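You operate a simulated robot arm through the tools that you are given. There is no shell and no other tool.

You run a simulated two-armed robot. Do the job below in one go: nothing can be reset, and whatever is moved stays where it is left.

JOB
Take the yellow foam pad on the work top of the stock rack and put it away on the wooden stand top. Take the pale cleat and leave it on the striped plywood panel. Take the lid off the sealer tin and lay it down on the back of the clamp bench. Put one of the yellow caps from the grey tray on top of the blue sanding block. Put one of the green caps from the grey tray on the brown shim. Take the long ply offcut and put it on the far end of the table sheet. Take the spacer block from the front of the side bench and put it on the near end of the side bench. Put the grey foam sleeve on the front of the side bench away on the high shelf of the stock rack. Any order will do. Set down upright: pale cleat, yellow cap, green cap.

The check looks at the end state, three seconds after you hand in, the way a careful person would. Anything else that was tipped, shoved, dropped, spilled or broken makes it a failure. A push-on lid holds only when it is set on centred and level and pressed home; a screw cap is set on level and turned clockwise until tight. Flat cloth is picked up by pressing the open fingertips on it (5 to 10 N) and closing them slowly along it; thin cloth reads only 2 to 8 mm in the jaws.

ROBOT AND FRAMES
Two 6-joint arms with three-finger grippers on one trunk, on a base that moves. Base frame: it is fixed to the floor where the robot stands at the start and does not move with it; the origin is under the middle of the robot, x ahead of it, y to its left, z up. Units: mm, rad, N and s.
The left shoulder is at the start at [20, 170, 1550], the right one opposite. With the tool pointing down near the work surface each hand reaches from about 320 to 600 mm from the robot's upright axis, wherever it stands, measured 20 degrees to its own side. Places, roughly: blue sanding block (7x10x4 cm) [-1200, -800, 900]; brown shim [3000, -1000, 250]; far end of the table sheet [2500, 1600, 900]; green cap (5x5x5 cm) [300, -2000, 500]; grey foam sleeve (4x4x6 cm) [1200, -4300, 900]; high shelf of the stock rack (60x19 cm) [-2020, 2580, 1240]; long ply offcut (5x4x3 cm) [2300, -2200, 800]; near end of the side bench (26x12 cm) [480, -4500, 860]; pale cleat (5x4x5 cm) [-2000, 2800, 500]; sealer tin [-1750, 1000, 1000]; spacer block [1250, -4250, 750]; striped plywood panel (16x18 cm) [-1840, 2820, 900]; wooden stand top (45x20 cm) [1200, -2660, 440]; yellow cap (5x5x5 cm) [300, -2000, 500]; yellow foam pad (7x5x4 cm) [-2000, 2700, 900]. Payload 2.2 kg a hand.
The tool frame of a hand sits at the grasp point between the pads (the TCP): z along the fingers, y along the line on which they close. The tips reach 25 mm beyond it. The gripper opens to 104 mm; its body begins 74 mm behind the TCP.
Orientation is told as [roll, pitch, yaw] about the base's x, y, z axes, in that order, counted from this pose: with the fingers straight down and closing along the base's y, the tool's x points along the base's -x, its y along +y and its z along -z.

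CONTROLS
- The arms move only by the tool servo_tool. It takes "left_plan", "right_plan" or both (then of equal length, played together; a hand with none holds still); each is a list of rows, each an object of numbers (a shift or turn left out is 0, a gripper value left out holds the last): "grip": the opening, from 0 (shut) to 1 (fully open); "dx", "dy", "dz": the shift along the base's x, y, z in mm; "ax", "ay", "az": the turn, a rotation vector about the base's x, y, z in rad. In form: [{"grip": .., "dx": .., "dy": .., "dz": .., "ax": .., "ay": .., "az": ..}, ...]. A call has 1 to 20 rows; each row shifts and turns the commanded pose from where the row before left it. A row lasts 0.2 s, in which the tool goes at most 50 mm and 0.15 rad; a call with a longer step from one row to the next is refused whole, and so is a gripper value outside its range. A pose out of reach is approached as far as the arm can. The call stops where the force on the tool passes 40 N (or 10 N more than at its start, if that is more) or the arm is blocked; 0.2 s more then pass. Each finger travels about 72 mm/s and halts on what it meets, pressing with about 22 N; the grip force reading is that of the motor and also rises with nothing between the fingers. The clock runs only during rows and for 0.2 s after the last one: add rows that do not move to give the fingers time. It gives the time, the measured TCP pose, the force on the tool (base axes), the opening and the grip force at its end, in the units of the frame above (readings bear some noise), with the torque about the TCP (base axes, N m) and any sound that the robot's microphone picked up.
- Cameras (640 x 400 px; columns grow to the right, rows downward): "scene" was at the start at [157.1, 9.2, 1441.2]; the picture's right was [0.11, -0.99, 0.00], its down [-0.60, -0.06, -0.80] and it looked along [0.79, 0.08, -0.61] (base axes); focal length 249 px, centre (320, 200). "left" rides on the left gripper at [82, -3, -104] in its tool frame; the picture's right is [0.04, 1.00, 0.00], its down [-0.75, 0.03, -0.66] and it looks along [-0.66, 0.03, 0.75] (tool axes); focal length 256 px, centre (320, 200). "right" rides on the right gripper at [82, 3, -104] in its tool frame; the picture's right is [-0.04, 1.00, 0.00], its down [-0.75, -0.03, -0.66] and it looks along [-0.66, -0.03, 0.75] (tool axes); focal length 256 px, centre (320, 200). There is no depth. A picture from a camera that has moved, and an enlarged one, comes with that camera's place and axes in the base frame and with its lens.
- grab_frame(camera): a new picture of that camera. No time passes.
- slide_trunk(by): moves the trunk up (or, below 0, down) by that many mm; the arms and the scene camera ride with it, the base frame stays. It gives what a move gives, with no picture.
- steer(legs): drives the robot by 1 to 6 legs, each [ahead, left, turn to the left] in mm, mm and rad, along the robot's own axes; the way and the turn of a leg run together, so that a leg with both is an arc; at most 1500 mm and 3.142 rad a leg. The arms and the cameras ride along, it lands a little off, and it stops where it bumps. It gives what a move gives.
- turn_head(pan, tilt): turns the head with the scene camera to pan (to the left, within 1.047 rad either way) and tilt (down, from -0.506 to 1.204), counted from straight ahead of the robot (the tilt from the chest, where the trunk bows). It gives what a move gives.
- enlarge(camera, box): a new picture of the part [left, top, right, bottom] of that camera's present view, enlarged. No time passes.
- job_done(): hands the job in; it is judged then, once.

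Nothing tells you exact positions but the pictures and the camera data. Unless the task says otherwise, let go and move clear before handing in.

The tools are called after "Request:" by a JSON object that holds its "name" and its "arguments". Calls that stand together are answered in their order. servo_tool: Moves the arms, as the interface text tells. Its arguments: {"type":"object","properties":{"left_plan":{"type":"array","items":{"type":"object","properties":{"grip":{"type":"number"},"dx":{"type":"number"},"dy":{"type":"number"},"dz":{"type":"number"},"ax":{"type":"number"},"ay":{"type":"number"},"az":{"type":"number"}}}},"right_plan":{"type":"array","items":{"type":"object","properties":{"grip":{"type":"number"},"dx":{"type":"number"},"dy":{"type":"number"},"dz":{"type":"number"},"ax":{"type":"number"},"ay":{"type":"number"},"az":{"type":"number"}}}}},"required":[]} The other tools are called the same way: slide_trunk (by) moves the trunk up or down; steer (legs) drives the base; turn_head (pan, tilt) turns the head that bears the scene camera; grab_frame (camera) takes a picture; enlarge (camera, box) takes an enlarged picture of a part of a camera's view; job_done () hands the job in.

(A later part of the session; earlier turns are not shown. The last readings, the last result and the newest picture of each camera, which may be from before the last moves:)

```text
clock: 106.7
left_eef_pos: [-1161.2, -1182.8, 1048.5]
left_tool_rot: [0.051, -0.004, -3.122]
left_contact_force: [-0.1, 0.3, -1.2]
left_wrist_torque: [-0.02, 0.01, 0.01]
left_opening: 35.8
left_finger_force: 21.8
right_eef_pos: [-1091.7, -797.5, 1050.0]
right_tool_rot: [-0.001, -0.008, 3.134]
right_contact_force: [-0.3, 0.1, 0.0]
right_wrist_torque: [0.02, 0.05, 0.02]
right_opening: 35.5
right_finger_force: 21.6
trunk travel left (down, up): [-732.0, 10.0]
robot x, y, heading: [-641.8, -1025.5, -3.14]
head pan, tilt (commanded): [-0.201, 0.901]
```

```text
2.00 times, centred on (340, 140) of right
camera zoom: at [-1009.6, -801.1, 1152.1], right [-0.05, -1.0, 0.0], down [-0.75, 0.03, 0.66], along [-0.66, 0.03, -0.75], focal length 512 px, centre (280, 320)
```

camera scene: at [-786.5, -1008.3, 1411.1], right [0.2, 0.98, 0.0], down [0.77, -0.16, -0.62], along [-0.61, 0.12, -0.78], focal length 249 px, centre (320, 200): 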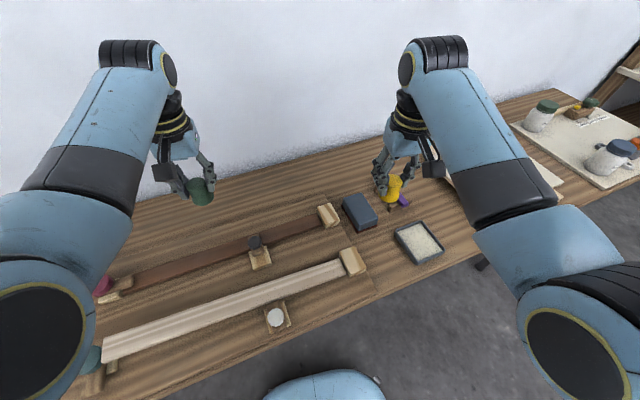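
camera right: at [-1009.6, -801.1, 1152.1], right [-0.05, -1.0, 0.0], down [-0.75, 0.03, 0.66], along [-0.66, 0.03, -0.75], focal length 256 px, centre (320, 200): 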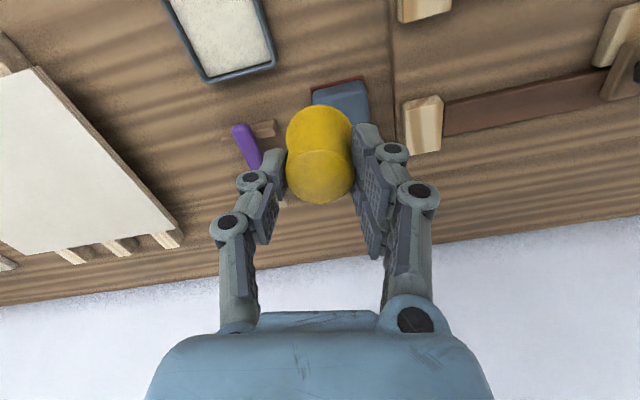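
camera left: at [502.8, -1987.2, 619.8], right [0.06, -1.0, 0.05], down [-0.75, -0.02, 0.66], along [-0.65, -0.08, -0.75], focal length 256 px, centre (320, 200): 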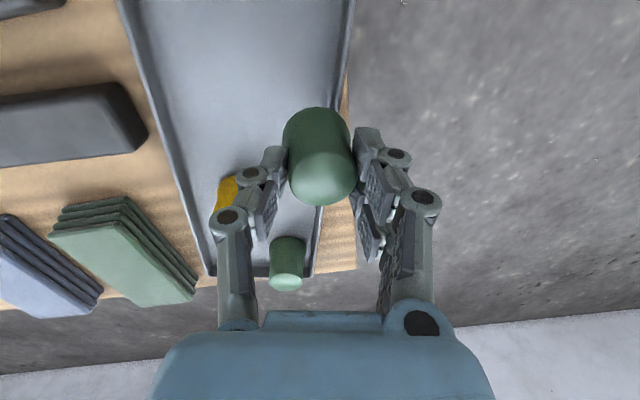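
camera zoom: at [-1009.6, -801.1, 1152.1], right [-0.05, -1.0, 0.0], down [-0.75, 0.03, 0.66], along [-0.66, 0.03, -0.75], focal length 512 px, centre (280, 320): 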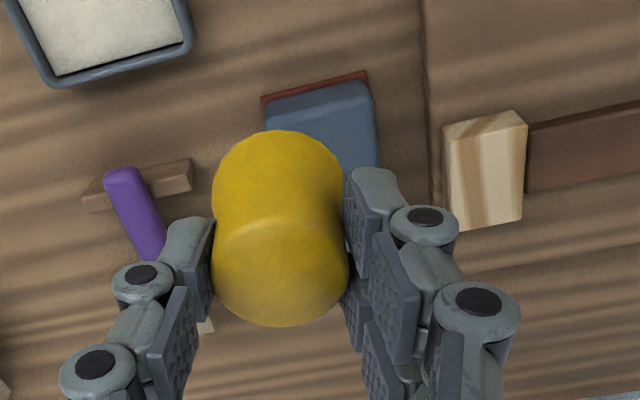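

Block top centre triangulates to about [-1152, -827, 881]. I carry the yellow cap over it and come down to just above.

Request:
{"name": "servo_tool", "arguments": {"right_plan": [{"dx": -15, "dy": -8, "dz": -20}, {"dx": -15, "dy": -8, "dz": -20}, {"dx": -15, "dy": -7, "dz": -20}, {"dx": -15, "dy": -7, "dz": -20}, {"dz": -10}, {}]}}

Request:
{"name": "enlarge", "arguments": {"camera": "scene", "box": [300, 130, 460, 280]}}

Request:
{"name": "enlarge", "arguments": {"camera": "right", "box": [200, 0, 440, 240]}}

```text
clock: 108.1
left_eef_pos: [-1162.0, -1184.0, 1047.8]
left_tool_rot: [0.052, -0.003, -3.124]
left_contact_force: [0.2, 0.4, 0.3]
left_wrist_torque: [0.01, -0.05, 0.05]
left_opening: 35.6
left_finger_force: 21.8
right_eef_pos: [-1153.2, -829.2, 959.2]
right_tool_rot: [-0.001, -0.008, 3.134]
right_contact_force: [-1.0, 0.1, 0.3]
right_wrist_torque: [0.02, -0.02, -0.01]
right_opening: 35.6
right_finger_force: 22.1
trunk travel left (down, up): [-732.0, 10.0]
robot x, y, heading: [-642.7, -1024.8, -3.139]
head pan, tilt (commanded): [-0.201, 0.901]
```

```text
2.67 times, centred on (380, 205) of scene
camera zoom: at [-787.1, -1008.4, 1411.1], right [0.2, 0.98, 0.0], down [0.77, -0.16, -0.62], along [-0.61, 0.12, -0.78], focal length 664 px, centre (160, 187)
```

zoom: 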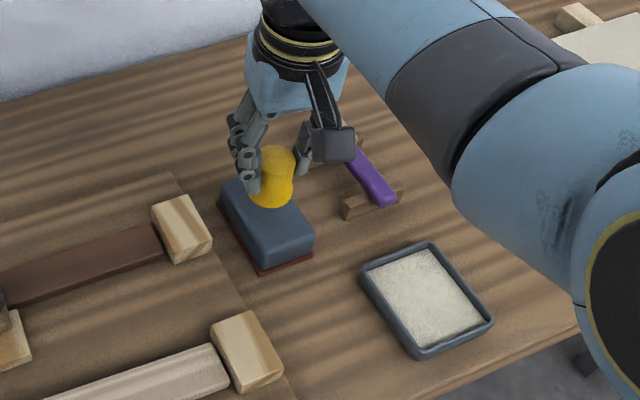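

```text
1.67 times, centred on (320, 120) of right
camera zoom: at [-1070.2, -831.3, 1062.0], right [-0.05, -1.0, 0.0], down [-0.75, 0.03, 0.66], along [-0.66, 0.03, -0.75], focal length 427 px, centre (320, 333)
```

zoom: 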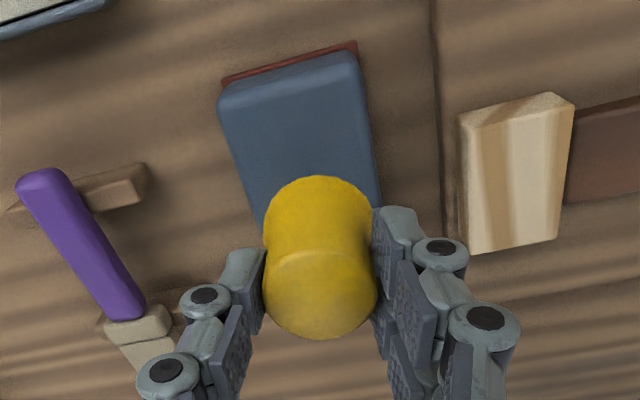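

Request:
{"name": "servo_tool", "arguments": {"right_plan": [{"dz": -6, "dx": 1, "dy": 2}, {"dz": -6}, {"dz": -4}, {}]}}

Request:
{"name": "enlarge", "arguments": {"camera": "right", "box": [200, 0, 440, 240]}}

Request:
{"name": "enlarge", "arguments": {"camera": "scene", "box": [340, 160, 420, 250]}}

```text
clock: 109.1
left_eef_pos: [-1161.2, -1182.5, 1048.3]
left_tool_rot: [0.051, -0.002, -3.123]
left_contact_force: [0.1, -0.1, -0.2]
left_wrist_torque: [0.03, -0.01, -0.01]
left_opening: 35.6
left_finger_force: 21.5
right_eef_pos: [-1151.6, -825.5, 942.9]
right_tool_rot: [-0.002, -0.006, 3.136]
right_contact_force: [-0.3, 0.7, -0.4]
right_wrist_torque: [0.02, 0.01, -0.02]
right_opening: 35.4
right_finger_force: 22.2
trunk travel left (down, up): [-732.0, 10.0]
robot x, y, heading: [-645.1, -1020.3, 3.141]
head pan, tilt (commanded): [-0.201, 0.901]
```

```text
1.67 times, centred on (320, 120) of right
camera zoom: at [-1068.1, -829.5, 1046.2], right [-0.05, -1.0, 0.0], down [-0.75, 0.03, 0.66], along [-0.66, 0.03, -0.75], focal length 427 px, centre (320, 333)
```

zoom: 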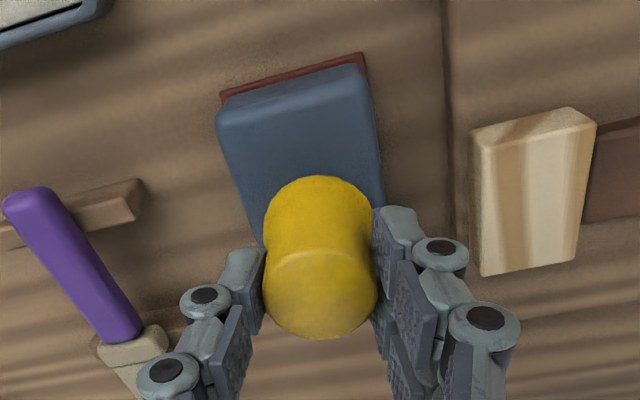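

```text
4.44 times, centred on (380, 205) of scene
camera zoom: at [-786.9, -1008.3, 1411.1], right [0.2, 0.98, 0.0], down [0.77, -0.16, -0.62], along [-0.61, 0.12, -0.78], focal length 1106 px, centre (53, 178)
```

zoom: 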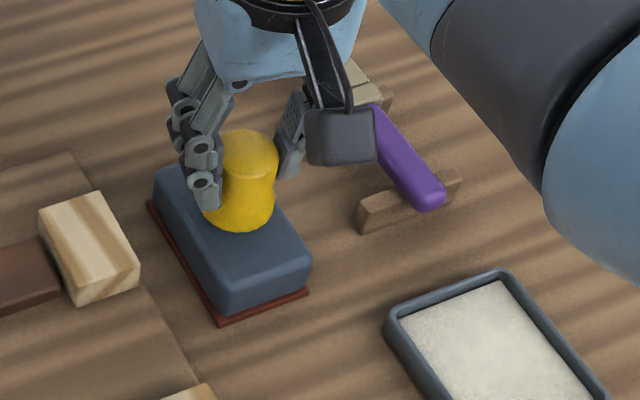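

The cap sits over the middle of the block, some millimetres above it. I lower in small steps watching the contact force.

Request:
{"name": "servo_tool", "arguments": {"right_plan": [{"dz": -2}, {"dz": -2}, {}]}}

Request:
{"name": "servo_tool", "arguments": {"right_plan": [{"dz": -2}, {}]}}

Request:
{"name": "servo_tool", "arguments": {"right_plan": [{"dz": -2}, {}]}}

```text
clock: 109.9
left_eef_pos: [-1162.0, -1182.6, 1046.6]
left_tool_rot: [0.053, -0.003, -3.122]
left_contact_force: [0.1, -0.4, -0.1]
left_wrist_torque: [-0.01, -0.01, 0.02]
left_opening: 35.8
left_finger_force: 22.1
right_eef_pos: [-1151.9, -825.2, 940.0]
right_tool_rot: [-0.001, -0.007, 3.134]
right_contact_force: [-0.5, -0.1, 0.2]
right_wrist_torque: [0.01, 0.0, 0.0]
right_opening: 35.4
right_finger_force: 21.9
trunk travel left (down, up): [-732.0, 10.0]
robot x, y, heading: [-643.5, -1021.0, 3.144]
head pan, tilt (commanded): [-0.201, 0.901]
```

```text
clock: 110.5
left_eef_pos: [-1161.4, -1182.2, 1048.6]
left_tool_rot: [0.051, -0.002, -3.123]
left_contact_force: [-0.3, -0.5, -0.2]
left_wrist_torque: [0.01, 0.0, 0.02]
left_opening: 35.5
left_finger_force: 22.4
right_eef_pos: [-1151.1, -826.7, 936.9]
right_tool_rot: [-0.001, -0.006, 3.134]
right_contact_force: [-0.2, -0.6, -0.6]
right_wrist_torque: [0.01, 0.0, -0.03]
right_opening: 35.4
right_finger_force: 21.8
trunk travel left (down, up): [-732.0, 10.0]
robot x, y, heading: [-641.6, -1023.3, 3.139]
head pan, tilt (commanded): [-0.201, 0.901]
```

```text
clock: 111.1
left_eef_pos: [-1160.8, -1181.9, 1048.3]
left_tool_rot: [0.052, -0.005, -3.123]
left_contact_force: [0.1, -0.5, -0.4]
left_wrist_torque: [-0.03, 0.03, 0.0]
left_opening: 35.7
left_finger_force: 22.2
right_eef_pos: [-1150.8, -826.0, 934.7]
right_tool_rot: [-0.001, -0.008, 3.134]
right_contact_force: [-0.1, 0.3, -0.4]
right_wrist_torque: [-0.01, 0.01, -0.01]
right_opening: 35.5
right_finger_force: 22.1
trunk travel left (down, up): [-732.0, 10.0]
robot x, y, heading: [-640.8, -1023.4, 3.14]
head pan, tilt (commanded): [-0.201, 0.901]
```

Request:
{"name": "servo_tool", "arguments": {"right_plan": [{"dz": -2}, {}]}}

Request:
{"name": "servo_tool", "arguments": {"right_plan": [{"dz": -2}, {}]}}

Request:
{"name": "enlarge", "arguments": {"camera": "scene", "box": [340, 160, 420, 250]}}

```text
clock: 111.7
left_eef_pos: [-1162.0, -1184.0, 1047.8]
left_tool_rot: [0.053, -0.003, -3.122]
left_contact_force: [-0.1, 0.3, -0.9]
left_wrist_torque: [0.02, -0.03, -0.01]
left_opening: 35.7
left_finger_force: 22.0
right_eef_pos: [-1151.8, -826.1, 933.7]
right_tool_rot: [-0.001, -0.006, 3.136]
right_contact_force: [-0.3, 0.1, -0.2]
right_wrist_torque: [0.03, -0.02, -0.03]
right_opening: 35.3
right_finger_force: 22.2
trunk travel left (down, up): [-732.0, 10.0]
robot x, y, heading: [-641.0, -1021.4, 3.141]
head pan, tilt (commanded): [-0.201, 0.901]
```

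```text
clock: 112.3
left_eef_pos: [-1161.5, -1182.5, 1048.2]
left_tool_rot: [0.053, -0.004, -3.122]
left_contact_force: [-0.8, 0.2, 0.5]
left_wrist_torque: [-0.02, 0.02, -0.04]
left_opening: 35.8
left_finger_force: 22.0
right_eef_pos: [-1151.7, -826.1, 930.9]
right_tool_rot: [-0.001, -0.006, 3.135]
right_contact_force: [-0.6, 0.5, -0.1]
right_wrist_torque: [0.03, 0.01, -0.01]
right_opening: 35.2
right_finger_force: 21.8
trunk travel left (down, up): [-732.0, 10.0]
robot x, y, heading: [-642.6, -1018.7, 3.146]
head pan, tilt (commanded): [-0.201, 0.901]
```

```text
4.44 times, centred on (380, 205) of scene
camera zoom: at [-786.9, -1008.3, 1411.1], right [0.2, 0.98, 0.0], down [0.77, -0.16, -0.62], along [-0.61, 0.12, -0.78], focal length 1106 px, centre (53, 178)
```

zoom: 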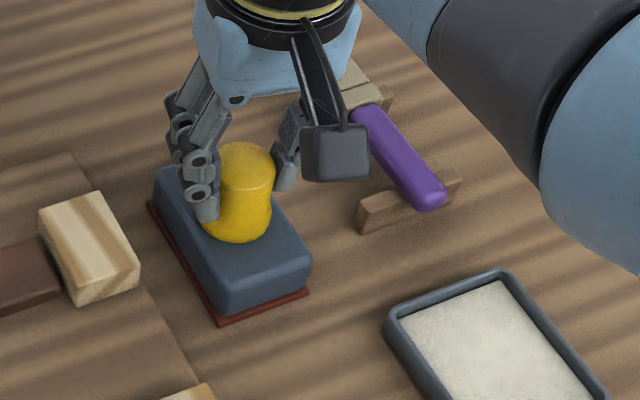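

Request:
{"name": "servo_tool", "arguments": {"right_plan": [{"dz": -2}, {}]}}

Request:
{"name": "servo_tool", "arguments": {"right_plan": [{"dz": -2}, {}]}}

Request:
{"name": "servo_tool", "arguments": {"right_plan": [{"dz": -2}, {}]}}

```text
clock: 112.9
left_eef_pos: [-1160.7, -1183.0, 1049.8]
left_tool_rot: [0.052, -0.006, -3.122]
left_contact_force: [0.8, 0.1, -0.9]
left_wrist_torque: [0.03, -0.01, -0.02]
left_opening: 35.5
left_finger_force: 21.4
right_eef_pos: [-1152.6, -824.9, 931.3]
right_tool_rot: [-0.002, -0.011, 3.133]
right_contact_force: [1.1, 0.3, 14.2]
right_wrist_torque: [-0.01, -0.29, -0.03]
right_opening: 35.1
right_finger_force: 22.6
trunk travel left (down, up): [-732.0, 10.0]
robot x, y, heading: [-643.9, -1025.6, 3.144]
head pan, tilt (commanded): [-0.201, 0.901]
```

```text
clock: 113.5
left_eef_pos: [-1160.4, -1182.5, 1047.4]
left_tool_rot: [0.052, -0.005, -3.123]
left_contact_force: [-0.2, -0.3, 0.3]
left_wrist_torque: [-0.02, 0.01, -0.01]
left_opening: 35.6
left_finger_force: 22.2
right_eef_pos: [-1152.7, -826.3, 929.1]
right_tool_rot: [0.0, -0.012, 3.134]
right_contact_force: [-1.6, 1.5, 20.0]
right_wrist_torque: [0.06, 0.01, -0.03]
right_opening: 35.6
right_finger_force: 22.0
trunk travel left (down, up): [-732.0, 10.0]
robot x, y, heading: [-642.3, -1022.4, 3.135]
head pan, tilt (commanded): [-0.201, 0.901]
```

```text
clock: 114.1
left_eef_pos: [-1161.2, -1183.4, 1048.9]
left_tool_rot: [0.054, -0.004, -3.121]
left_contact_force: [0.1, 0.4, 0.4]
left_wrist_torque: [0.04, 0.03, -0.01]
left_opening: 35.7
left_finger_force: 21.8
right_eef_pos: [-1151.2, -826.6, 926.5]
right_tool_rot: [-0.002, -0.01, 3.135]
right_contact_force: [-5.6, 1.6, 18.6]
right_wrist_torque: [0.07, 0.11, 0.0]
right_opening: 35.3
right_finger_force: 22.0
trunk travel left (down, up): [-732.0, 10.0]
robot x, y, heading: [-641.1, -1025.0, -3.144]
head pan, tilt (commanded): [-0.201, 0.901]
```

Contact is made at about TCP 930. I ease off the pressure, open the fingers and rise straight up.

Request:
{"name": "servo_tool", "arguments": {"right_plan": [{"dz": 2}, {"dz": 1}, {"grip": 0.45}, {"grip": 0.55}, {"grip": 0.7}, {"grip": 0.75}, {}]}}

Request:
{"name": "enlarge", "arguments": {"camera": "scene", "box": [340, 160, 420, 250]}}

Request:
{"name": "enlarge", "arguments": {"camera": "right", "box": [200, 0, 440, 240]}}

```text
clock: 115.7
left_eef_pos: [-1162.1, -1183.4, 1047.2]
left_tool_rot: [0.053, -0.004, -3.122]
left_contact_force: [-0.3, 0.1, -1.0]
left_wrist_torque: [0.0, -0.02, -0.01]
left_opening: 35.2
left_finger_force: 22.0
right_eef_pos: [-1151.5, -825.7, 929.7]
right_tool_rot: [-0.001, -0.009, 3.135]
right_contact_force: [0.4, 0.1, -0.6]
right_wrist_torque: [0.0, -0.01, 0.03]
right_opening: 78.1
right_finger_force: 0.1
trunk travel left (down, up): [-732.0, 10.0]
robot x, y, heading: [-642.0, -1025.3, 3.142]
head pan, tilt (commanded): [-0.201, 0.901]
```

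```text
4.44 times, centred on (380, 205) of scene
camera zoom: at [-786.9, -1008.3, 1411.1], right [0.2, 0.98, 0.0], down [0.77, -0.16, -0.62], along [-0.61, 0.12, -0.78], focal length 1106 px, centre (53, 178)
```

zoom: 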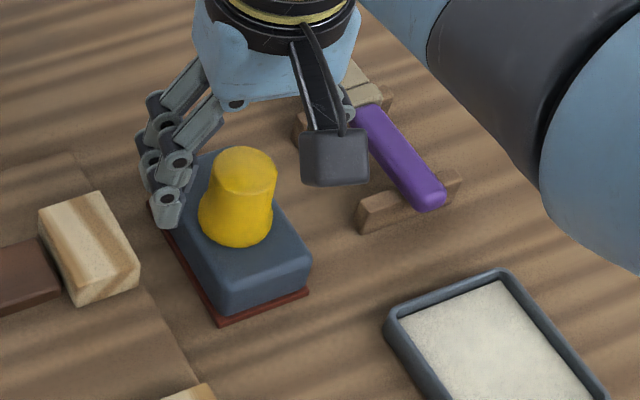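

```text
1.67 times, centred on (320, 120) of right
camera zoom: at [-1068.7, -829.0, 1031.4], right [-0.05, -1.0, 0.0], down [-0.75, 0.03, 0.66], along [-0.66, 0.03, -0.75], focal length 427 px, centre (320, 333)
```

zoom: 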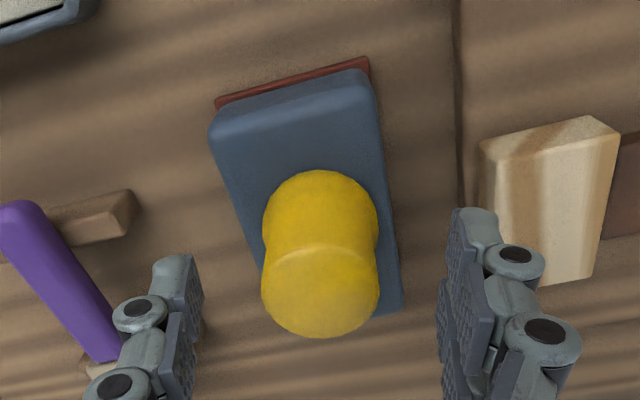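

The yellow cap stands upright, centred on the block. I raise the hand clear, back off and head for the boat side to find the brown shim.

Request:
{"name": "servo_tool", "arguments": {"right_plan": [{"dz": 20}, {"dz": 25}, {"dz": 25}, {"dz": 25}, {"dz": 15}, {}]}}

Request:
{"name": "enlarge", "arguments": {"camera": "scene", "box": [300, 130, 460, 280]}}

Request:
{"name": "steer", "arguments": {"legs": [[-400, 0, 0], [0, -450, 0], [0, 0, 1.571]]}}

Request:
{"name": "turn_head", "arguments": {"pan": 0.6, "tilt": 0.5}}

Request:
{"name": "grab_frame", "arguments": {"camera": "scene"}}

```text
clock: 117.1
left_eef_pos: [-1161.6, -1183.4, 1047.1]
left_tool_rot: [0.052, -0.003, -3.121]
left_contact_force: [-0.6, -0.2, 0.2]
left_wrist_torque: [0.02, -0.01, 0.01]
left_opening: 35.4
left_finger_force: 22.2
right_eef_pos: [-1151.9, -824.7, 1039.4]
right_tool_rot: [0.0, -0.009, 3.135]
right_contact_force: [0.1, -0.2, 0.0]
right_wrist_torque: [0.0, -0.01, -0.01]
right_opening: 78.1
right_finger_force: 0.1
trunk travel left (down, up): [-732.0, 10.0]
robot x, y, heading: [-644.2, -1019.6, 3.142]
head pan, tilt (commanded): [-0.201, 0.901]
```

```text
2.67 times, centred on (380, 205) of scene
camera zoom: at [-786.9, -1008.3, 1411.1], right [0.2, 0.98, 0.0], down [0.77, -0.16, -0.62], along [-0.61, 0.12, -0.78], focal length 664 px, centre (160, 187)
```

zoom: 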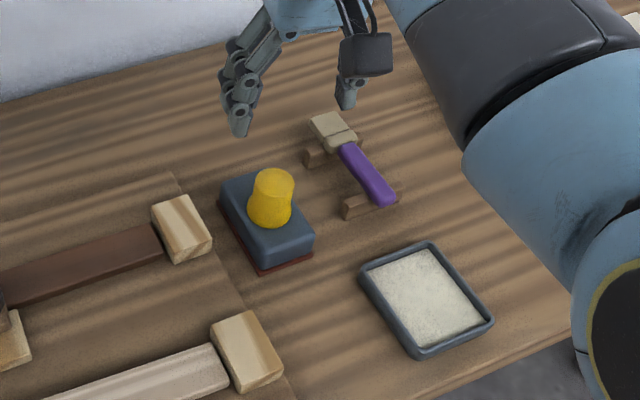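

```text
clock: 119.9
left_eef_pos: [-758.6, -1180.1, 1046.9]
left_tool_rot: [0.053, -0.003, -3.126]
left_contact_force: [-0.9, -0.6, -0.7]
left_wrist_torque: [0.0, 0.02, -0.01]
left_opening: 35.6
left_finger_force: 21.9
right_eef_pos: [-745.6, -822.8, 1039.0]
right_tool_rot: [0.0, -0.007, 3.132]
right_contact_force: [-0.3, -0.2, 0.0]
right_wrist_torque: [0.01, -0.01, -0.02]
right_opening: 78.0
right_finger_force: 0.0
trunk travel left (down, up): [-732.0, 10.0]
robot x, y, heading: [-239.2, -1021.1, 3.136]
head pan, tilt (commanded): [-0.201, 0.901]
stopped in leg 2: the robot was blocked; the commanded pose is now the measured one
```

```text
clock: 121.0
left_eef_pos: [-757.6, -1180.5, 1048.1]
left_tool_rot: [0.052, -0.004, -3.126]
left_contact_force: [0.4, -0.1, -1.0]
left_wrist_torque: [-0.02, -0.03, -0.03]
left_opening: 35.7
left_finger_force: 21.3
right_eef_pos: [-743.6, -822.4, 1038.2]
right_tool_rot: [-0.003, -0.007, 3.129]
right_contact_force: [-0.4, -0.7, 0.5]
right_wrist_torque: [0.0, -0.02, 0.02]
right_opening: 78.2
right_finger_force: 0.1
trunk travel left (down, up): [-732.0, 10.0]
robot x, y, heading: [-235.2, -1022.8, 3.14]
head pan, tilt (commanded): [0.6, 0.499]
```

```text
taken
camera scene: at [-382.4, -1073.3, 1445.0], right [-0.56, 0.83, 0.0], down [0.4, 0.27, -0.88], along [-0.73, -0.49, -0.48], focal length 249 px, centre (320, 200)
```

scene: 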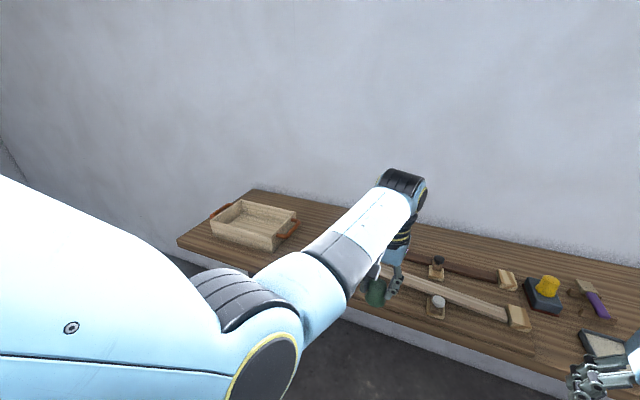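

The yellow cap is well placed. The base was blocked on the sideways leg, probably close to the low bench behind me; I go forward a little and try again.

Request:
{"name": "steer", "arguments": {"legs": [[100, 0, 0], [0, -480, 0]]}}

Request:
{"name": "turn_head", "arguments": {"pan": 1.04, "tilt": 0.6}}

Request:
{"name": "grab_frame", "arguments": {"camera": "scene"}}

```text
clock: 124.6
left_eef_pos: [-855.3, -704.3, 1048.4]
left_tool_rot: [0.052, -0.004, -3.117]
left_contact_force: [-0.2, 0.2, -0.2]
left_wrist_torque: [-0.01, 0.0, -0.02]
left_opening: 35.3
left_finger_force: 22.4
right_eef_pos: [-846.2, -347.3, 1039.8]
right_tool_rot: [-0.001, -0.006, 3.142]
right_contact_force: [-0.6, 0.3, 0.4]
right_wrist_torque: [-0.02, 0.02, 0.0]
right_opening: 78.0
right_finger_force: 0.1
trunk travel left (down, up): [-732.0, 10.0]
robot x, y, heading: [-333.5, -539.5, -3.136]
head pan, tilt (commanded): [0.6, 0.499]
```

```text
clock: 125.5
left_eef_pos: [-856.4, -705.5, 1047.4]
left_tool_rot: [0.052, -0.005, -3.118]
left_contact_force: [0.2, 0.4, -0.7]
left_wrist_torque: [0.03, -0.02, -0.01]
left_opening: 35.7
left_finger_force: 21.7
right_eef_pos: [-847.0, -347.0, 1039.7]
right_tool_rot: [-0.003, -0.006, 3.141]
right_contact_force: [0.3, 0.1, 0.3]
right_wrist_torque: [0.0, -0.04, 0.04]
right_opening: 78.0
right_finger_force: 0.0
trunk travel left (down, up): [-732.0, 10.0]
robot x, y, heading: [-336.3, -542.8, -3.138]
head pan, tilt (commanded): [1.04, 0.6]
```

```text
taken
camera scene: at [-451.5, -619.3, 1435.9], right [-0.87, 0.5, 0.0], down [0.28, 0.49, -0.82], along [-0.41, -0.71, -0.57], focal length 249 px, centre (320, 200)
```

scene: 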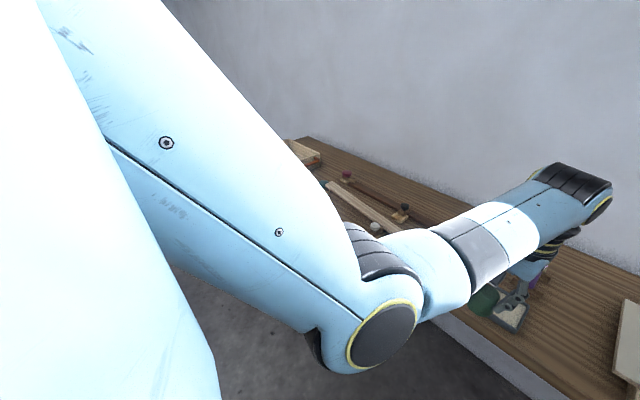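

Request:
{"name": "steer", "arguments": {"legs": [[-330, 0, 0], [0, 0, 1.571]]}}

Request:
{"name": "turn_head", "arguments": {"pan": 0.0, "tilt": 0.6}}

Request:
{"name": "grab_frame", "arguments": {"camera": "scene"}}

```text
clock: 131.5
left_eef_pos: [165.8, -1054.9, 1047.8]
left_tool_rot: [0.051, -0.005, -1.539]
left_contact_force: [-0.2, 0.0, -0.5]
left_wrist_torque: [0.0, -0.01, 0.03]
left_opening: 35.4
left_finger_force: 21.8
right_eef_pos: [-192.7, -1048.5, 1039.3]
right_tool_rot: [-0.002, -0.006, -1.566]
right_contact_force: [0.4, -0.8, -1.0]
right_wrist_torque: [-0.03, -0.01, 0.01]
right_opening: 78.0
right_finger_force: 0.0
trunk travel left (down, up): [-732.0, 10.0]
robot x, y, heading: [-1.0, -536.1, -1.555]
head pan, tilt (commanded): [1.04, 0.6]
```

```text
clock: 132.8
left_eef_pos: [164.3, -1055.6, 1047.4]
left_tool_rot: [0.051, -0.003, -1.54]
left_contact_force: [0.0, 0.0, -0.3]
left_wrist_torque: [0.01, 0.0, -0.01]
left_opening: 35.6
left_finger_force: 21.7
right_eef_pos: [-193.3, -1049.4, 1038.3]
right_tool_rot: [-0.001, -0.007, -1.566]
right_contact_force: [-0.3, -0.3, -0.5]
right_wrist_torque: [0.02, -0.02, 0.03]
right_opening: 77.9
right_finger_force: 0.0
trunk travel left (down, up): [-732.0, 10.0]
robot x, y, heading: [-5.9, -542.6, -1.558]
head pan, tilt (commanded): [0.0, 0.6]
```

```text
taken
camera scene: at [0.9, -697.2, 1435.9], right [-1.0, -0.01, 0.0], down [-0.01, 0.57, -0.82], along [0.01, -0.82, -0.57], focal length 249 px, centre (320, 200)
```

scene: 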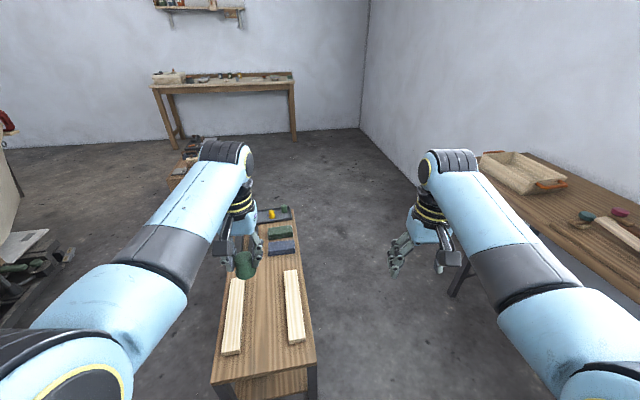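

The low bench is as it was. I drive into the open floor facing the boat to look for the brown shim low on its cradle.

Request:
{"name": "steer", "arguments": {"legs": [[0, 1000, 0], [300, 0, 0], [0, 0, 1.556]]}}

Request:
{"name": "grab_frame", "arguments": {"camera": "scene"}}

Request:
{"name": "turn_head", "arguments": {"pan": -0.7, "tilt": 0.6}}

Request:
{"name": "grab_frame", "arguments": {"camera": "scene"}}

```text
clock: 143.4
left_eef_pos: [1530.5, -663.5, 1047.0]
left_tool_rot: [0.054, -0.004, 0.015]
left_contact_force: [-0.3, 0.7, -0.4]
left_wrist_torque: [0.0, 0.0, 0.01]
left_opening: 35.8
left_finger_force: 22.1
right_eef_pos: [1518.3, -1020.9, 1038.5]
right_tool_rot: [0.0, -0.006, -0.011]
right_contact_force: [-0.1, -0.3, 0.1]
right_wrist_torque: [0.03, -0.01, 0.0]
right_opening: 78.3
right_finger_force: 0.1
trunk travel left (down, up): [-732.0, 10.0]
robot x, y, heading: [1012.1, -819.9, -0.002]
head pan, tilt (commanded): [0.0, 0.6]
```

```text
taken
camera scene: at [1170.3, -821.9, 1435.9], right [0.0, -1.0, 0.0], down [-0.57, 0.0, -0.82], along [0.82, 0.0, -0.57], focal length 249 px, centre (320, 200)
```

scene: 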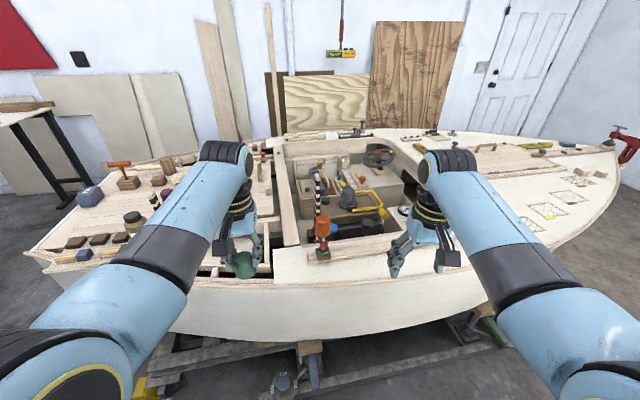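

```text
clock: 144.5
left_eef_pos: [1530.9, -663.6, 1049.3]
left_tool_rot: [0.052, -0.003, 0.013]
left_contact_force: [0.6, -0.4, -0.3]
left_wrist_torque: [0.05, -0.02, 0.0]
left_opening: 35.3
left_finger_force: 22.2
right_eef_pos: [1518.6, -1021.9, 1039.5]
right_tool_rot: [-0.001, -0.006, -0.011]
right_contact_force: [-0.3, -0.6, 0.6]
right_wrist_torque: [0.02, -0.01, 0.01]
right_opening: 78.3
right_finger_force: 0.0
trunk travel left (down, up): [-732.0, 10.0]
robot x, y, heading: [1008.4, -820.3, -0.004]
head pan, tilt (commanded): [-0.7, 0.6]
```

```text
taken
camera scene: at [1149.3, -878.7, 1435.9], right [-0.65, -0.76, 0.0], down [-0.43, 0.37, -0.82], along [0.63, -0.53, -0.57], focal length 249 px, centre (320, 200)
```

scene: 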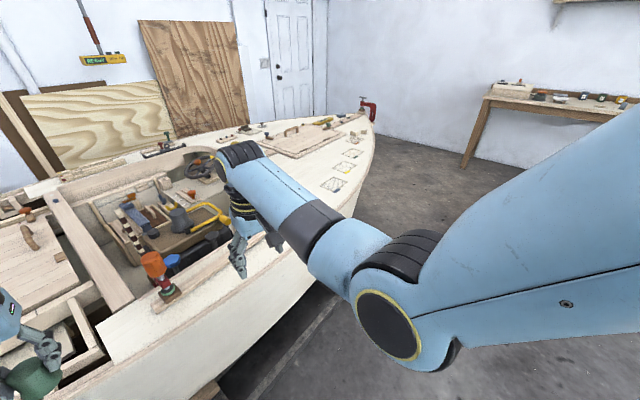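

The brown shim must be inside the open boat's cockpit. I zoom in there.

Request:
{"name": "turn_head", "arguments": {"pan": 0.0, "tilt": 0.6}}

Request:
{"name": "enlarge", "arguments": {"camera": "scene", "box": [260, 120, 440, 270]}}

Request:
{"name": "enlarge", "arguments": {"camera": "scene", "box": [20, 120, 300, 300]}}

Request:
{"name": "enlarge", "arguments": {"camera": "scene", "box": [400, 110, 640, 280]}}

```text
clock: 145.6
left_eef_pos: [1530.8, -665.2, 1048.4]
left_tool_rot: [0.053, -0.004, 0.013]
left_contact_force: [0.2, 0.6, 0.5]
left_wrist_torque: [0.02, 0.01, 0.01]
left_opening: 35.7
left_finger_force: 22.4
right_eef_pos: [1517.2, -1022.6, 1038.9]
right_tool_rot: [-0.002, -0.007, -0.013]
right_contact_force: [0.1, 0.9, 0.7]
right_wrist_torque: [0.01, 0.0, 0.01]
right_opening: 77.9
right_finger_force: 0.1
trunk travel left (down, up): [-732.0, 10.0]
robot x, y, heading: [1008.1, -823.4, -0.005]
head pan, tilt (commanded): [0.0, 0.6]
```

```text
2.67 times, centred on (350, 195) of scene
camera zoom: at [1170.3, -822.0, 1435.9], right [-0.01, -1.0, 0.0], down [-0.57, 0.0, -0.82], along [0.82, 0.0, -0.57], focal length 664 px, centre (240, 213)
```

zoom: 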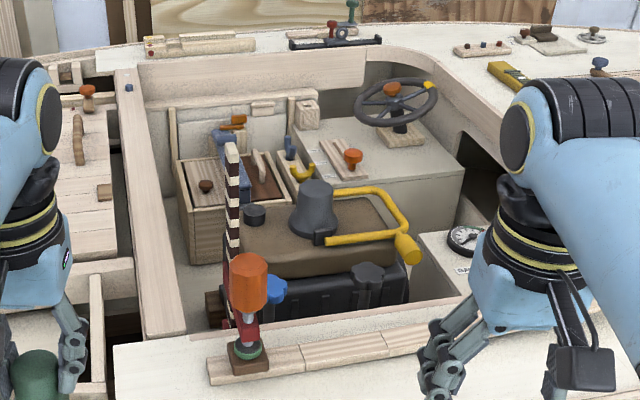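

```text
2.22 times, centred on (160, 210) of scene
camera zoom: at [1170.3, -822.0, 1435.9], right [-0.01, -1.0, 0.0], down [-0.57, 0.0, -0.82], along [0.82, 0.0, -0.57], focal length 553 px, centre (676, 178)
```

zoom: 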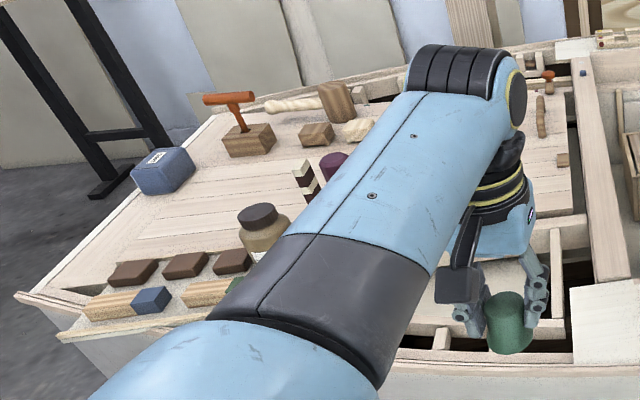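

```text
2.35 times, centred on (520, 195) of scene
camera zoom: at [1170.3, -822.0, 1435.9], right [-0.01, -1.0, 0.0], down [-0.57, 0.0, -0.82], along [0.82, 0.0, -0.57], focal length 586 px, centre (-151, 212)
```

zoom: 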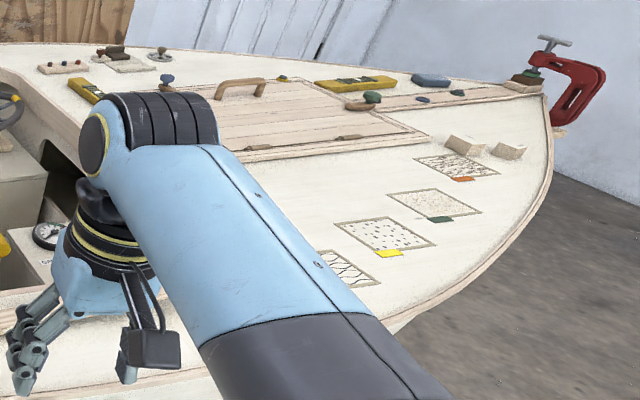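

The ply offcut pieces are by the bow and the shim must lie on the far side of the boat, low down. I turn toward the bow and look at the passage between the wooden stand and the hull.

Request:
{"name": "steer", "arguments": {"legs": [[0, 0, -1.571], [700, 250, 0]]}}

Request:
{"name": "turn_head", "arguments": {"pan": 0.25, "tilt": 0.65}}

Request:
{"name": "grab_frame", "arguments": {"camera": "scene"}}

```text
clock: 153.4
left_eef_pos: [1408.4, -2038.7, 1047.6]
left_tool_rot: [0.053, -0.003, -1.562]
left_contact_force: [-0.7, -0.2, -0.9]
left_wrist_torque: [0.04, 0.01, -0.03]
left_opening: 35.4
left_finger_force: 22.3
right_eef_pos: [1050.6, -2023.1, 1039.0]
right_tool_rot: [-0.002, -0.006, -1.584]
right_contact_force: [0.9, -0.3, 0.3]
right_wrist_torque: [0.04, -0.02, -0.02]
right_opening: 78.1
right_finger_force: 0.0
trunk travel left (down, up): [-732.0, 10.0]
robot x, y, heading: [1248.9, -1518.2, -1.58]
head pan, tilt (commanded): [0.0, 0.6]
```

```text
clock: 154.2
left_eef_pos: [1408.1, -2038.7, 1047.8]
left_tool_rot: [0.053, -0.004, -1.563]
left_contact_force: [-0.1, -0.3, -0.4]
left_wrist_torque: [0.05, -0.02, 0.0]
left_opening: 35.4
left_finger_force: 22.0
right_eef_pos: [1050.1, -2022.7, 1037.2]
right_tool_rot: [-0.001, -0.006, -1.588]
right_contact_force: [0.1, -0.3, 0.2]
right_wrist_torque: [-0.02, 0.01, -0.01]
right_opening: 77.9
right_finger_force: 0.1
trunk travel left (down, up): [-732.0, 10.0]
robot x, y, heading: [1254.0, -1520.2, -1.58]
head pan, tilt (commanded): [0.25, 0.649]
```

```text
taken
camera scene: at [1273.6, -1672.3, 1431.7], right [-0.97, -0.24, 0.0], down [-0.14, 0.59, -0.8], along [0.19, -0.77, -0.6], focal length 249 px, centre (320, 200)
```

scene: 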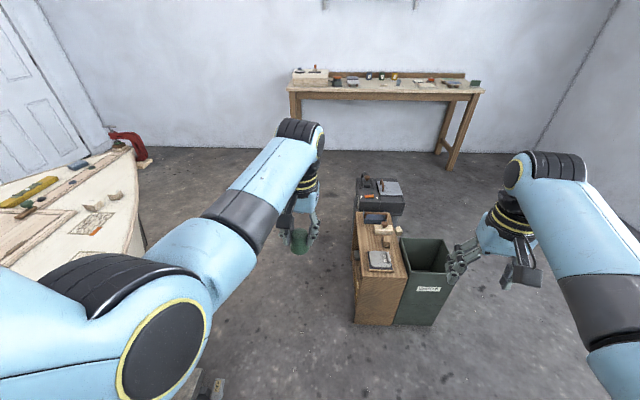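

The passage between the wooden stand (left edge x≈1250) and the hull is wide enough. I drive through it and around the bow to the far side.

Request:
{"name": "steer", "arguments": {"legs": [[700, 450, 0], [900, 0, 0], [0, 0, 1.571]]}}

Request:
{"name": "turn_head", "arguments": {"pan": 0.7, "tilt": 0.5}}

Request:
{"name": "grab_frame", "arguments": {"camera": "scene"}}

Request:
{"name": "turn_head", "arguments": {"pan": -0.2, "tilt": 0.5}}

Request:
{"name": "grab_frame", "arguments": {"camera": "scene"}}

```text
clock: 157.5
left_eef_pos: [1744.8, -2525.9, 1056.6]
left_tool_rot: [0.061, -0.025, -1.436]
left_contact_force: [-0.4, 4.1, -2.9]
left_wrist_torque: [-0.27, -0.05, 0.02]
left_opening: 35.6
left_finger_force: 22.0
right_eef_pos: [1381.0, -2558.5, 1053.2]
right_tool_rot: [-0.005, -0.036, -1.468]
right_contact_force: [0.7, 1.9, 0.6]
right_wrist_torque: [-0.11, -0.01, 0.03]
right_opening: 77.9
right_finger_force: 0.4
trunk travel left (down, up): [-732.0, 10.0]
robot x, y, heading: [1524.4, -2060.6, -1.462]
head pan, tilt (commanded): [0.25, 0.649]
stopped in leg 1: the robot was blocked; the commanded pose is now the measured one
```

```text
clock: 158.4
left_eef_pos: [1740.7, -2549.6, 1054.2]
left_tool_rot: [0.054, -0.018, -1.438]
left_contact_force: [-0.7, -0.5, -0.7]
left_wrist_torque: [-0.02, -0.02, 0.01]
left_opening: 35.6
left_finger_force: 22.2
right_eef_pos: [1382.2, -2576.7, 1044.5]
right_tool_rot: [-0.001, -0.019, -1.468]
right_contact_force: [-0.8, 1.5, 0.7]
right_wrist_torque: [-0.03, -0.01, -0.01]
right_opening: 78.0
right_finger_force: 0.0
trunk travel left (down, up): [-732.0, 10.0]
robot x, y, heading: [1528.2, -2062.5, -1.46]
head pan, tilt (commanded): [0.7, 0.499]
```

```text
taken
camera scene: at [1599.1, -2196.6, 1445.0], right [-0.69, -0.72, 0.0], down [-0.35, 0.33, -0.88], along [0.64, -0.61, -0.48], focal length 249 px, centre (320, 200)
```

scene: 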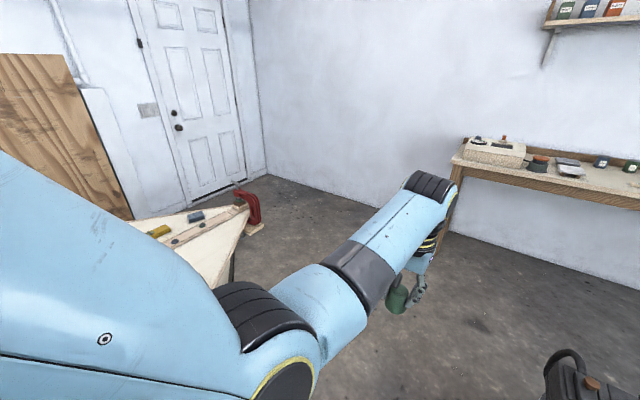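

```text
clock: 159.6
left_eef_pos: [1740.7, -2549.2, 1053.6]
left_tool_rot: [0.054, -0.018, -1.437]
left_contact_force: [-0.1, -0.1, -0.5]
left_wrist_torque: [-0.04, 0.0, 0.0]
left_opening: 35.6
left_finger_force: 22.3
right_eef_pos: [1381.7, -2576.2, 1043.9]
right_tool_rot: [0.0, -0.021, -1.468]
right_contact_force: [0.4, -0.2, -0.7]
right_wrist_torque: [0.01, -0.02, 0.0]
right_opening: 78.3
right_finger_force: 0.1
trunk travel left (down, up): [-732.0, 10.0]
robot x, y, heading: [1519.4, -2065.2, -1.459]
head pan, tilt (commanded): [-0.201, 0.499]
```

```text
taken
camera scene: at [1524.4, -2224.7, 1445.0], right [-1.0, 0.09, 0.0], down [0.04, 0.48, -0.88], along [-0.08, -0.87, -0.48], focal length 249 px, centre (320, 200)
```

scene: 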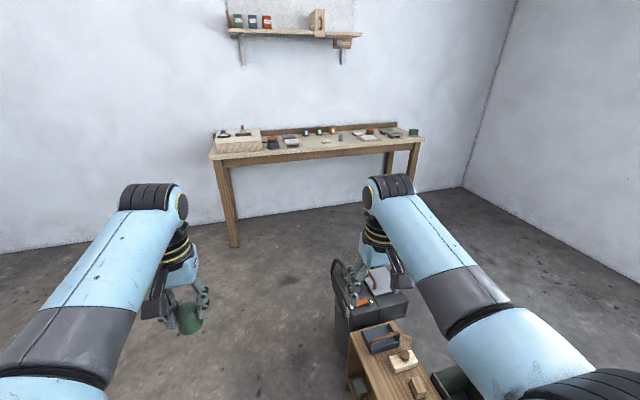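

The base bumped something, likely a part of the cradle on my left. I look down to see.

Request:
{"name": "turn_head", "arguments": {"pan": 0.9, "tilt": 1.2}}

Request:
{"name": "grab_frame", "arguments": {"camera": "scene"}}

Request:
{"name": "grab_frame", "arguments": {"camera": "left"}}

Request:
{"name": "turn_head", "arguments": {"pan": -0.5, "tilt": 1.2}}

Request:
{"name": "grab_frame", "arguments": {"camera": "scene"}}

```text
clock: 160.9
left_eef_pos: [1740.7, -2548.6, 1054.4]
left_tool_rot: [0.055, -0.017, -1.438]
left_contact_force: [-0.6, 0.5, -0.6]
left_wrist_torque: [0.01, 0.03, 0.02]
left_opening: 35.5
left_finger_force: 22.1
right_eef_pos: [1381.5, -2576.4, 1044.0]
right_tool_rot: [-0.002, -0.019, -1.468]
right_contact_force: [-0.6, 0.9, -0.4]
right_wrist_torque: [-0.03, 0.01, 0.01]
right_opening: 78.1
right_finger_force: 0.0
trunk travel left (down, up): [-732.0, 10.0]
robot x, y, heading: [1527.7, -2065.0, -1.457]
head pan, tilt (commanded): [0.901, 1.201]
```

```text
taken
camera scene: at [1580.1, -2163.9, 1391.4], right [-0.53, -0.85, 0.0], down [-0.79, 0.5, -0.36], along [0.31, -0.19, -0.93], focal length 249 px, centre (320, 200)
```

scene: 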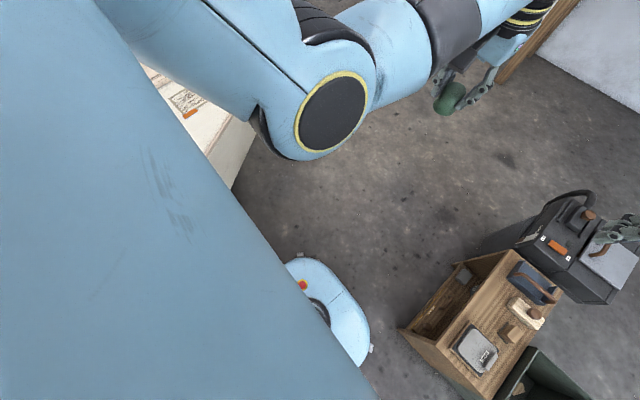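

```text
taken
camera left: at [1720.7, -2467.5, 1155.7], right [0.98, 0.17, 0.05], down [0.09, -0.74, 0.67], along [0.16, -0.65, -0.74], focal length 256 px, centre (320, 200)
```

left: 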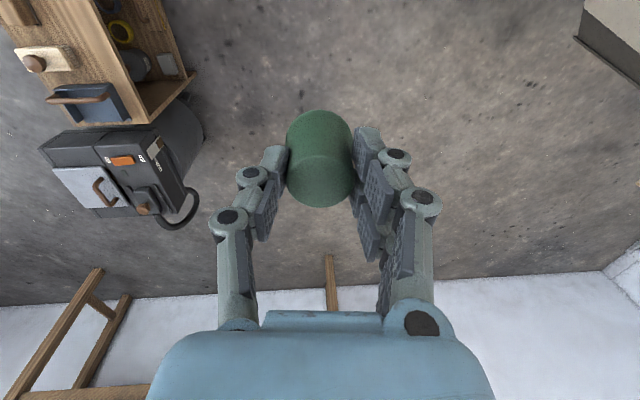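

```text
clock: 162.5
left_eef_pos: [1740.8, -2549.4, 1055.2]
left_tool_rot: [0.054, -0.019, -1.437]
left_contact_force: [-0.4, -0.4, 0.5]
left_wrist_torque: [-0.04, 0.03, -0.02]
left_opening: 35.2
left_finger_force: 21.4
right_eef_pos: [1381.1, -2575.7, 1043.6]
right_tool_rot: [-0.001, -0.02, -1.468]
right_contact_force: [0.1, -0.9, -0.1]
right_wrist_torque: [0.01, 0.03, 0.04]
right_opening: 78.0
right_finger_force: 0.1
trunk travel left (down, up): [-732.0, 10.0]
robot x, y, heading: [1524.1, -2063.4, -1.46]
head pan, tilt (commanded): [-0.499, 1.201]
```

```text
taken
camera scene: at [1511.6, -2186.0, 1391.3], right [-0.93, 0.38, 0.0], down [0.35, 0.86, -0.36], along [-0.14, -0.34, -0.93], focal length 249 px, centre (320, 200)
```

scene: 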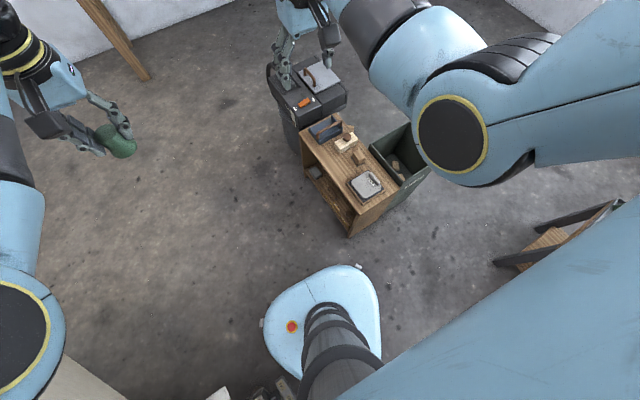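

The base's left rear touched a cradle piece; ahead is free floor. I ease right a touch, go ahead past the stand's corner, then slide left and on past the bow.

Request:
{"name": "steer", "arguments": {"legs": [[0, -15, 0], [200, 0, 0], [250, 190, 0], [600, 0, -0.11]]}}

Request:
{"name": "turn_head", "arguments": {"pan": 1.04, "tilt": 0.6}}

Request:
{"name": "grab_frame", "arguments": {"camera": "scene"}}

```text
clock: 169.1
left_eef_pos: [1939.3, -3593.2, 1053.9]
left_tool_rot: [0.054, -0.017, -1.554]
left_contact_force: [-0.1, 0.1, -0.2]
left_wrist_torque: [-0.03, -0.01, -0.02]
left_opening: 35.5
left_finger_force: 22.1
right_eef_pos: [1578.3, -3579.0, 1044.2]
right_tool_rot: [-0.001, -0.017, -1.581]
right_contact_force: [1.3, 0.2, -0.4]
right_wrist_torque: [0.01, -0.02, -0.02]
right_opening: 77.8
right_finger_force: 0.2
trunk travel left (down, up): [-732.0, 10.0]
robot x, y, heading: [1778.8, -3086.8, -1.577]
head pan, tilt (commanded): [-0.499, 1.201]
```

```text
clock: 170.8
left_eef_pos: [1940.1, -3593.0, 1055.0]
left_tool_rot: [0.053, -0.017, -1.552]
left_contact_force: [-0.4, 0.0, 0.6]
left_wrist_torque: [0.01, -0.01, 0.0]
left_opening: 35.6
left_finger_force: 22.3
right_eef_pos: [1578.7, -3578.9, 1044.0]
right_tool_rot: [-0.001, -0.019, -1.582]
right_contact_force: [-1.0, 0.8, -0.1]
right_wrist_torque: [0.0, 0.0, 0.01]
right_opening: 77.9
right_finger_force: 0.0
trunk travel left (down, up): [-732.0, 10.0]
robot x, y, heading: [1777.7, -3084.1, -1.573]
head pan, tilt (commanded): [1.04, 0.6]
```

```text
taken
camera scene: at [1855.6, -3201.8, 1435.9], right [-0.51, -0.86, 0.0], down [-0.49, 0.29, -0.82], along [0.71, -0.42, -0.57], focal length 249 px, centre (320, 200)
```

scene: 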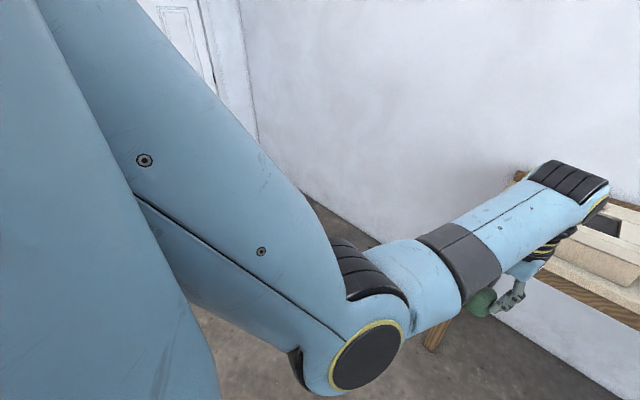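

I'm past the bow and right by the side bench with a free right hand, so I'll do the side-bench jobs first. I look at the bench.

Request:
{"name": "steer", "arguments": {"legs": [[150, -550, 0]]}}

Request:
{"name": "turn_head", "arguments": {"pan": 0.0, "tilt": 0.5}}

Request:
{"name": "grab_frame", "arguments": {"camera": "scene"}}

```text
clock: 172.7
left_eef_pos: [1713.7, -3691.6, 1052.1]
left_tool_rot: [0.057, -0.016, -1.694]
left_contact_force: [-1.3, -0.9, -0.6]
left_wrist_torque: [0.01, -0.05, -0.03]
left_opening: 35.4
left_finger_force: 22.4
right_eef_pos: [1360.1, -3624.0, 1042.0]
right_tool_rot: [0.0, -0.016, -1.724]
right_contact_force: [0.0, -0.9, -0.8]
right_wrist_torque: [0.05, -0.02, 0.02]
right_opening: 77.7
right_finger_force: 0.1
trunk travel left (down, up): [-732.0, 10.0]
robot x, y, heading: [1627.2, -3165.7, -1.72]
head pan, tilt (commanded): [1.04, 0.6]
stopped in leg 1: the robot was blocked; the commanded pose is now the measured one
```

```text
clock: 174.0
left_eef_pos: [1714.8, -3688.6, 1053.9]
left_tool_rot: [0.055, -0.017, -1.698]
left_contact_force: [0.1, 0.0, 0.3]
left_wrist_torque: [0.01, -0.01, -0.03]
left_opening: 35.4
left_finger_force: 21.8
right_eef_pos: [1360.8, -3622.7, 1043.2]
right_tool_rot: [0.001, -0.018, -1.725]
right_contact_force: [0.2, 0.4, 0.8]
right_wrist_torque: [-0.02, -0.01, -0.03]
right_opening: 78.1
right_finger_force: 0.0
trunk travel left (down, up): [-732.0, 10.0]
robot x, y, heading: [1628.9, -3163.4, -1.714]
head pan, tilt (commanded): [0.0, 0.499]
```

```text
taken
camera scene: at [1604.9, -3323.6, 1445.0], right [-0.99, 0.15, 0.0], down [0.07, 0.47, -0.88], along [-0.13, -0.87, -0.48], focal length 249 px, centre (320, 200)
```

scene: 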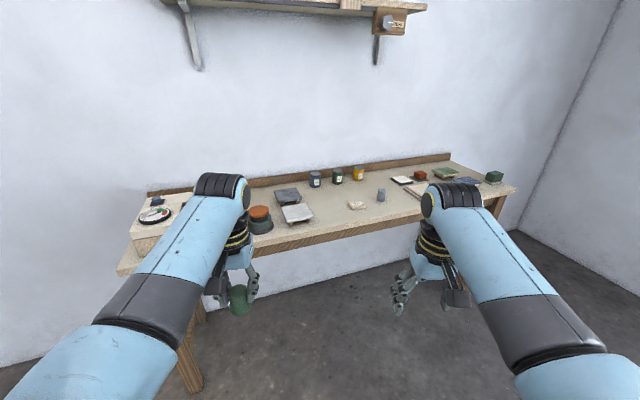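

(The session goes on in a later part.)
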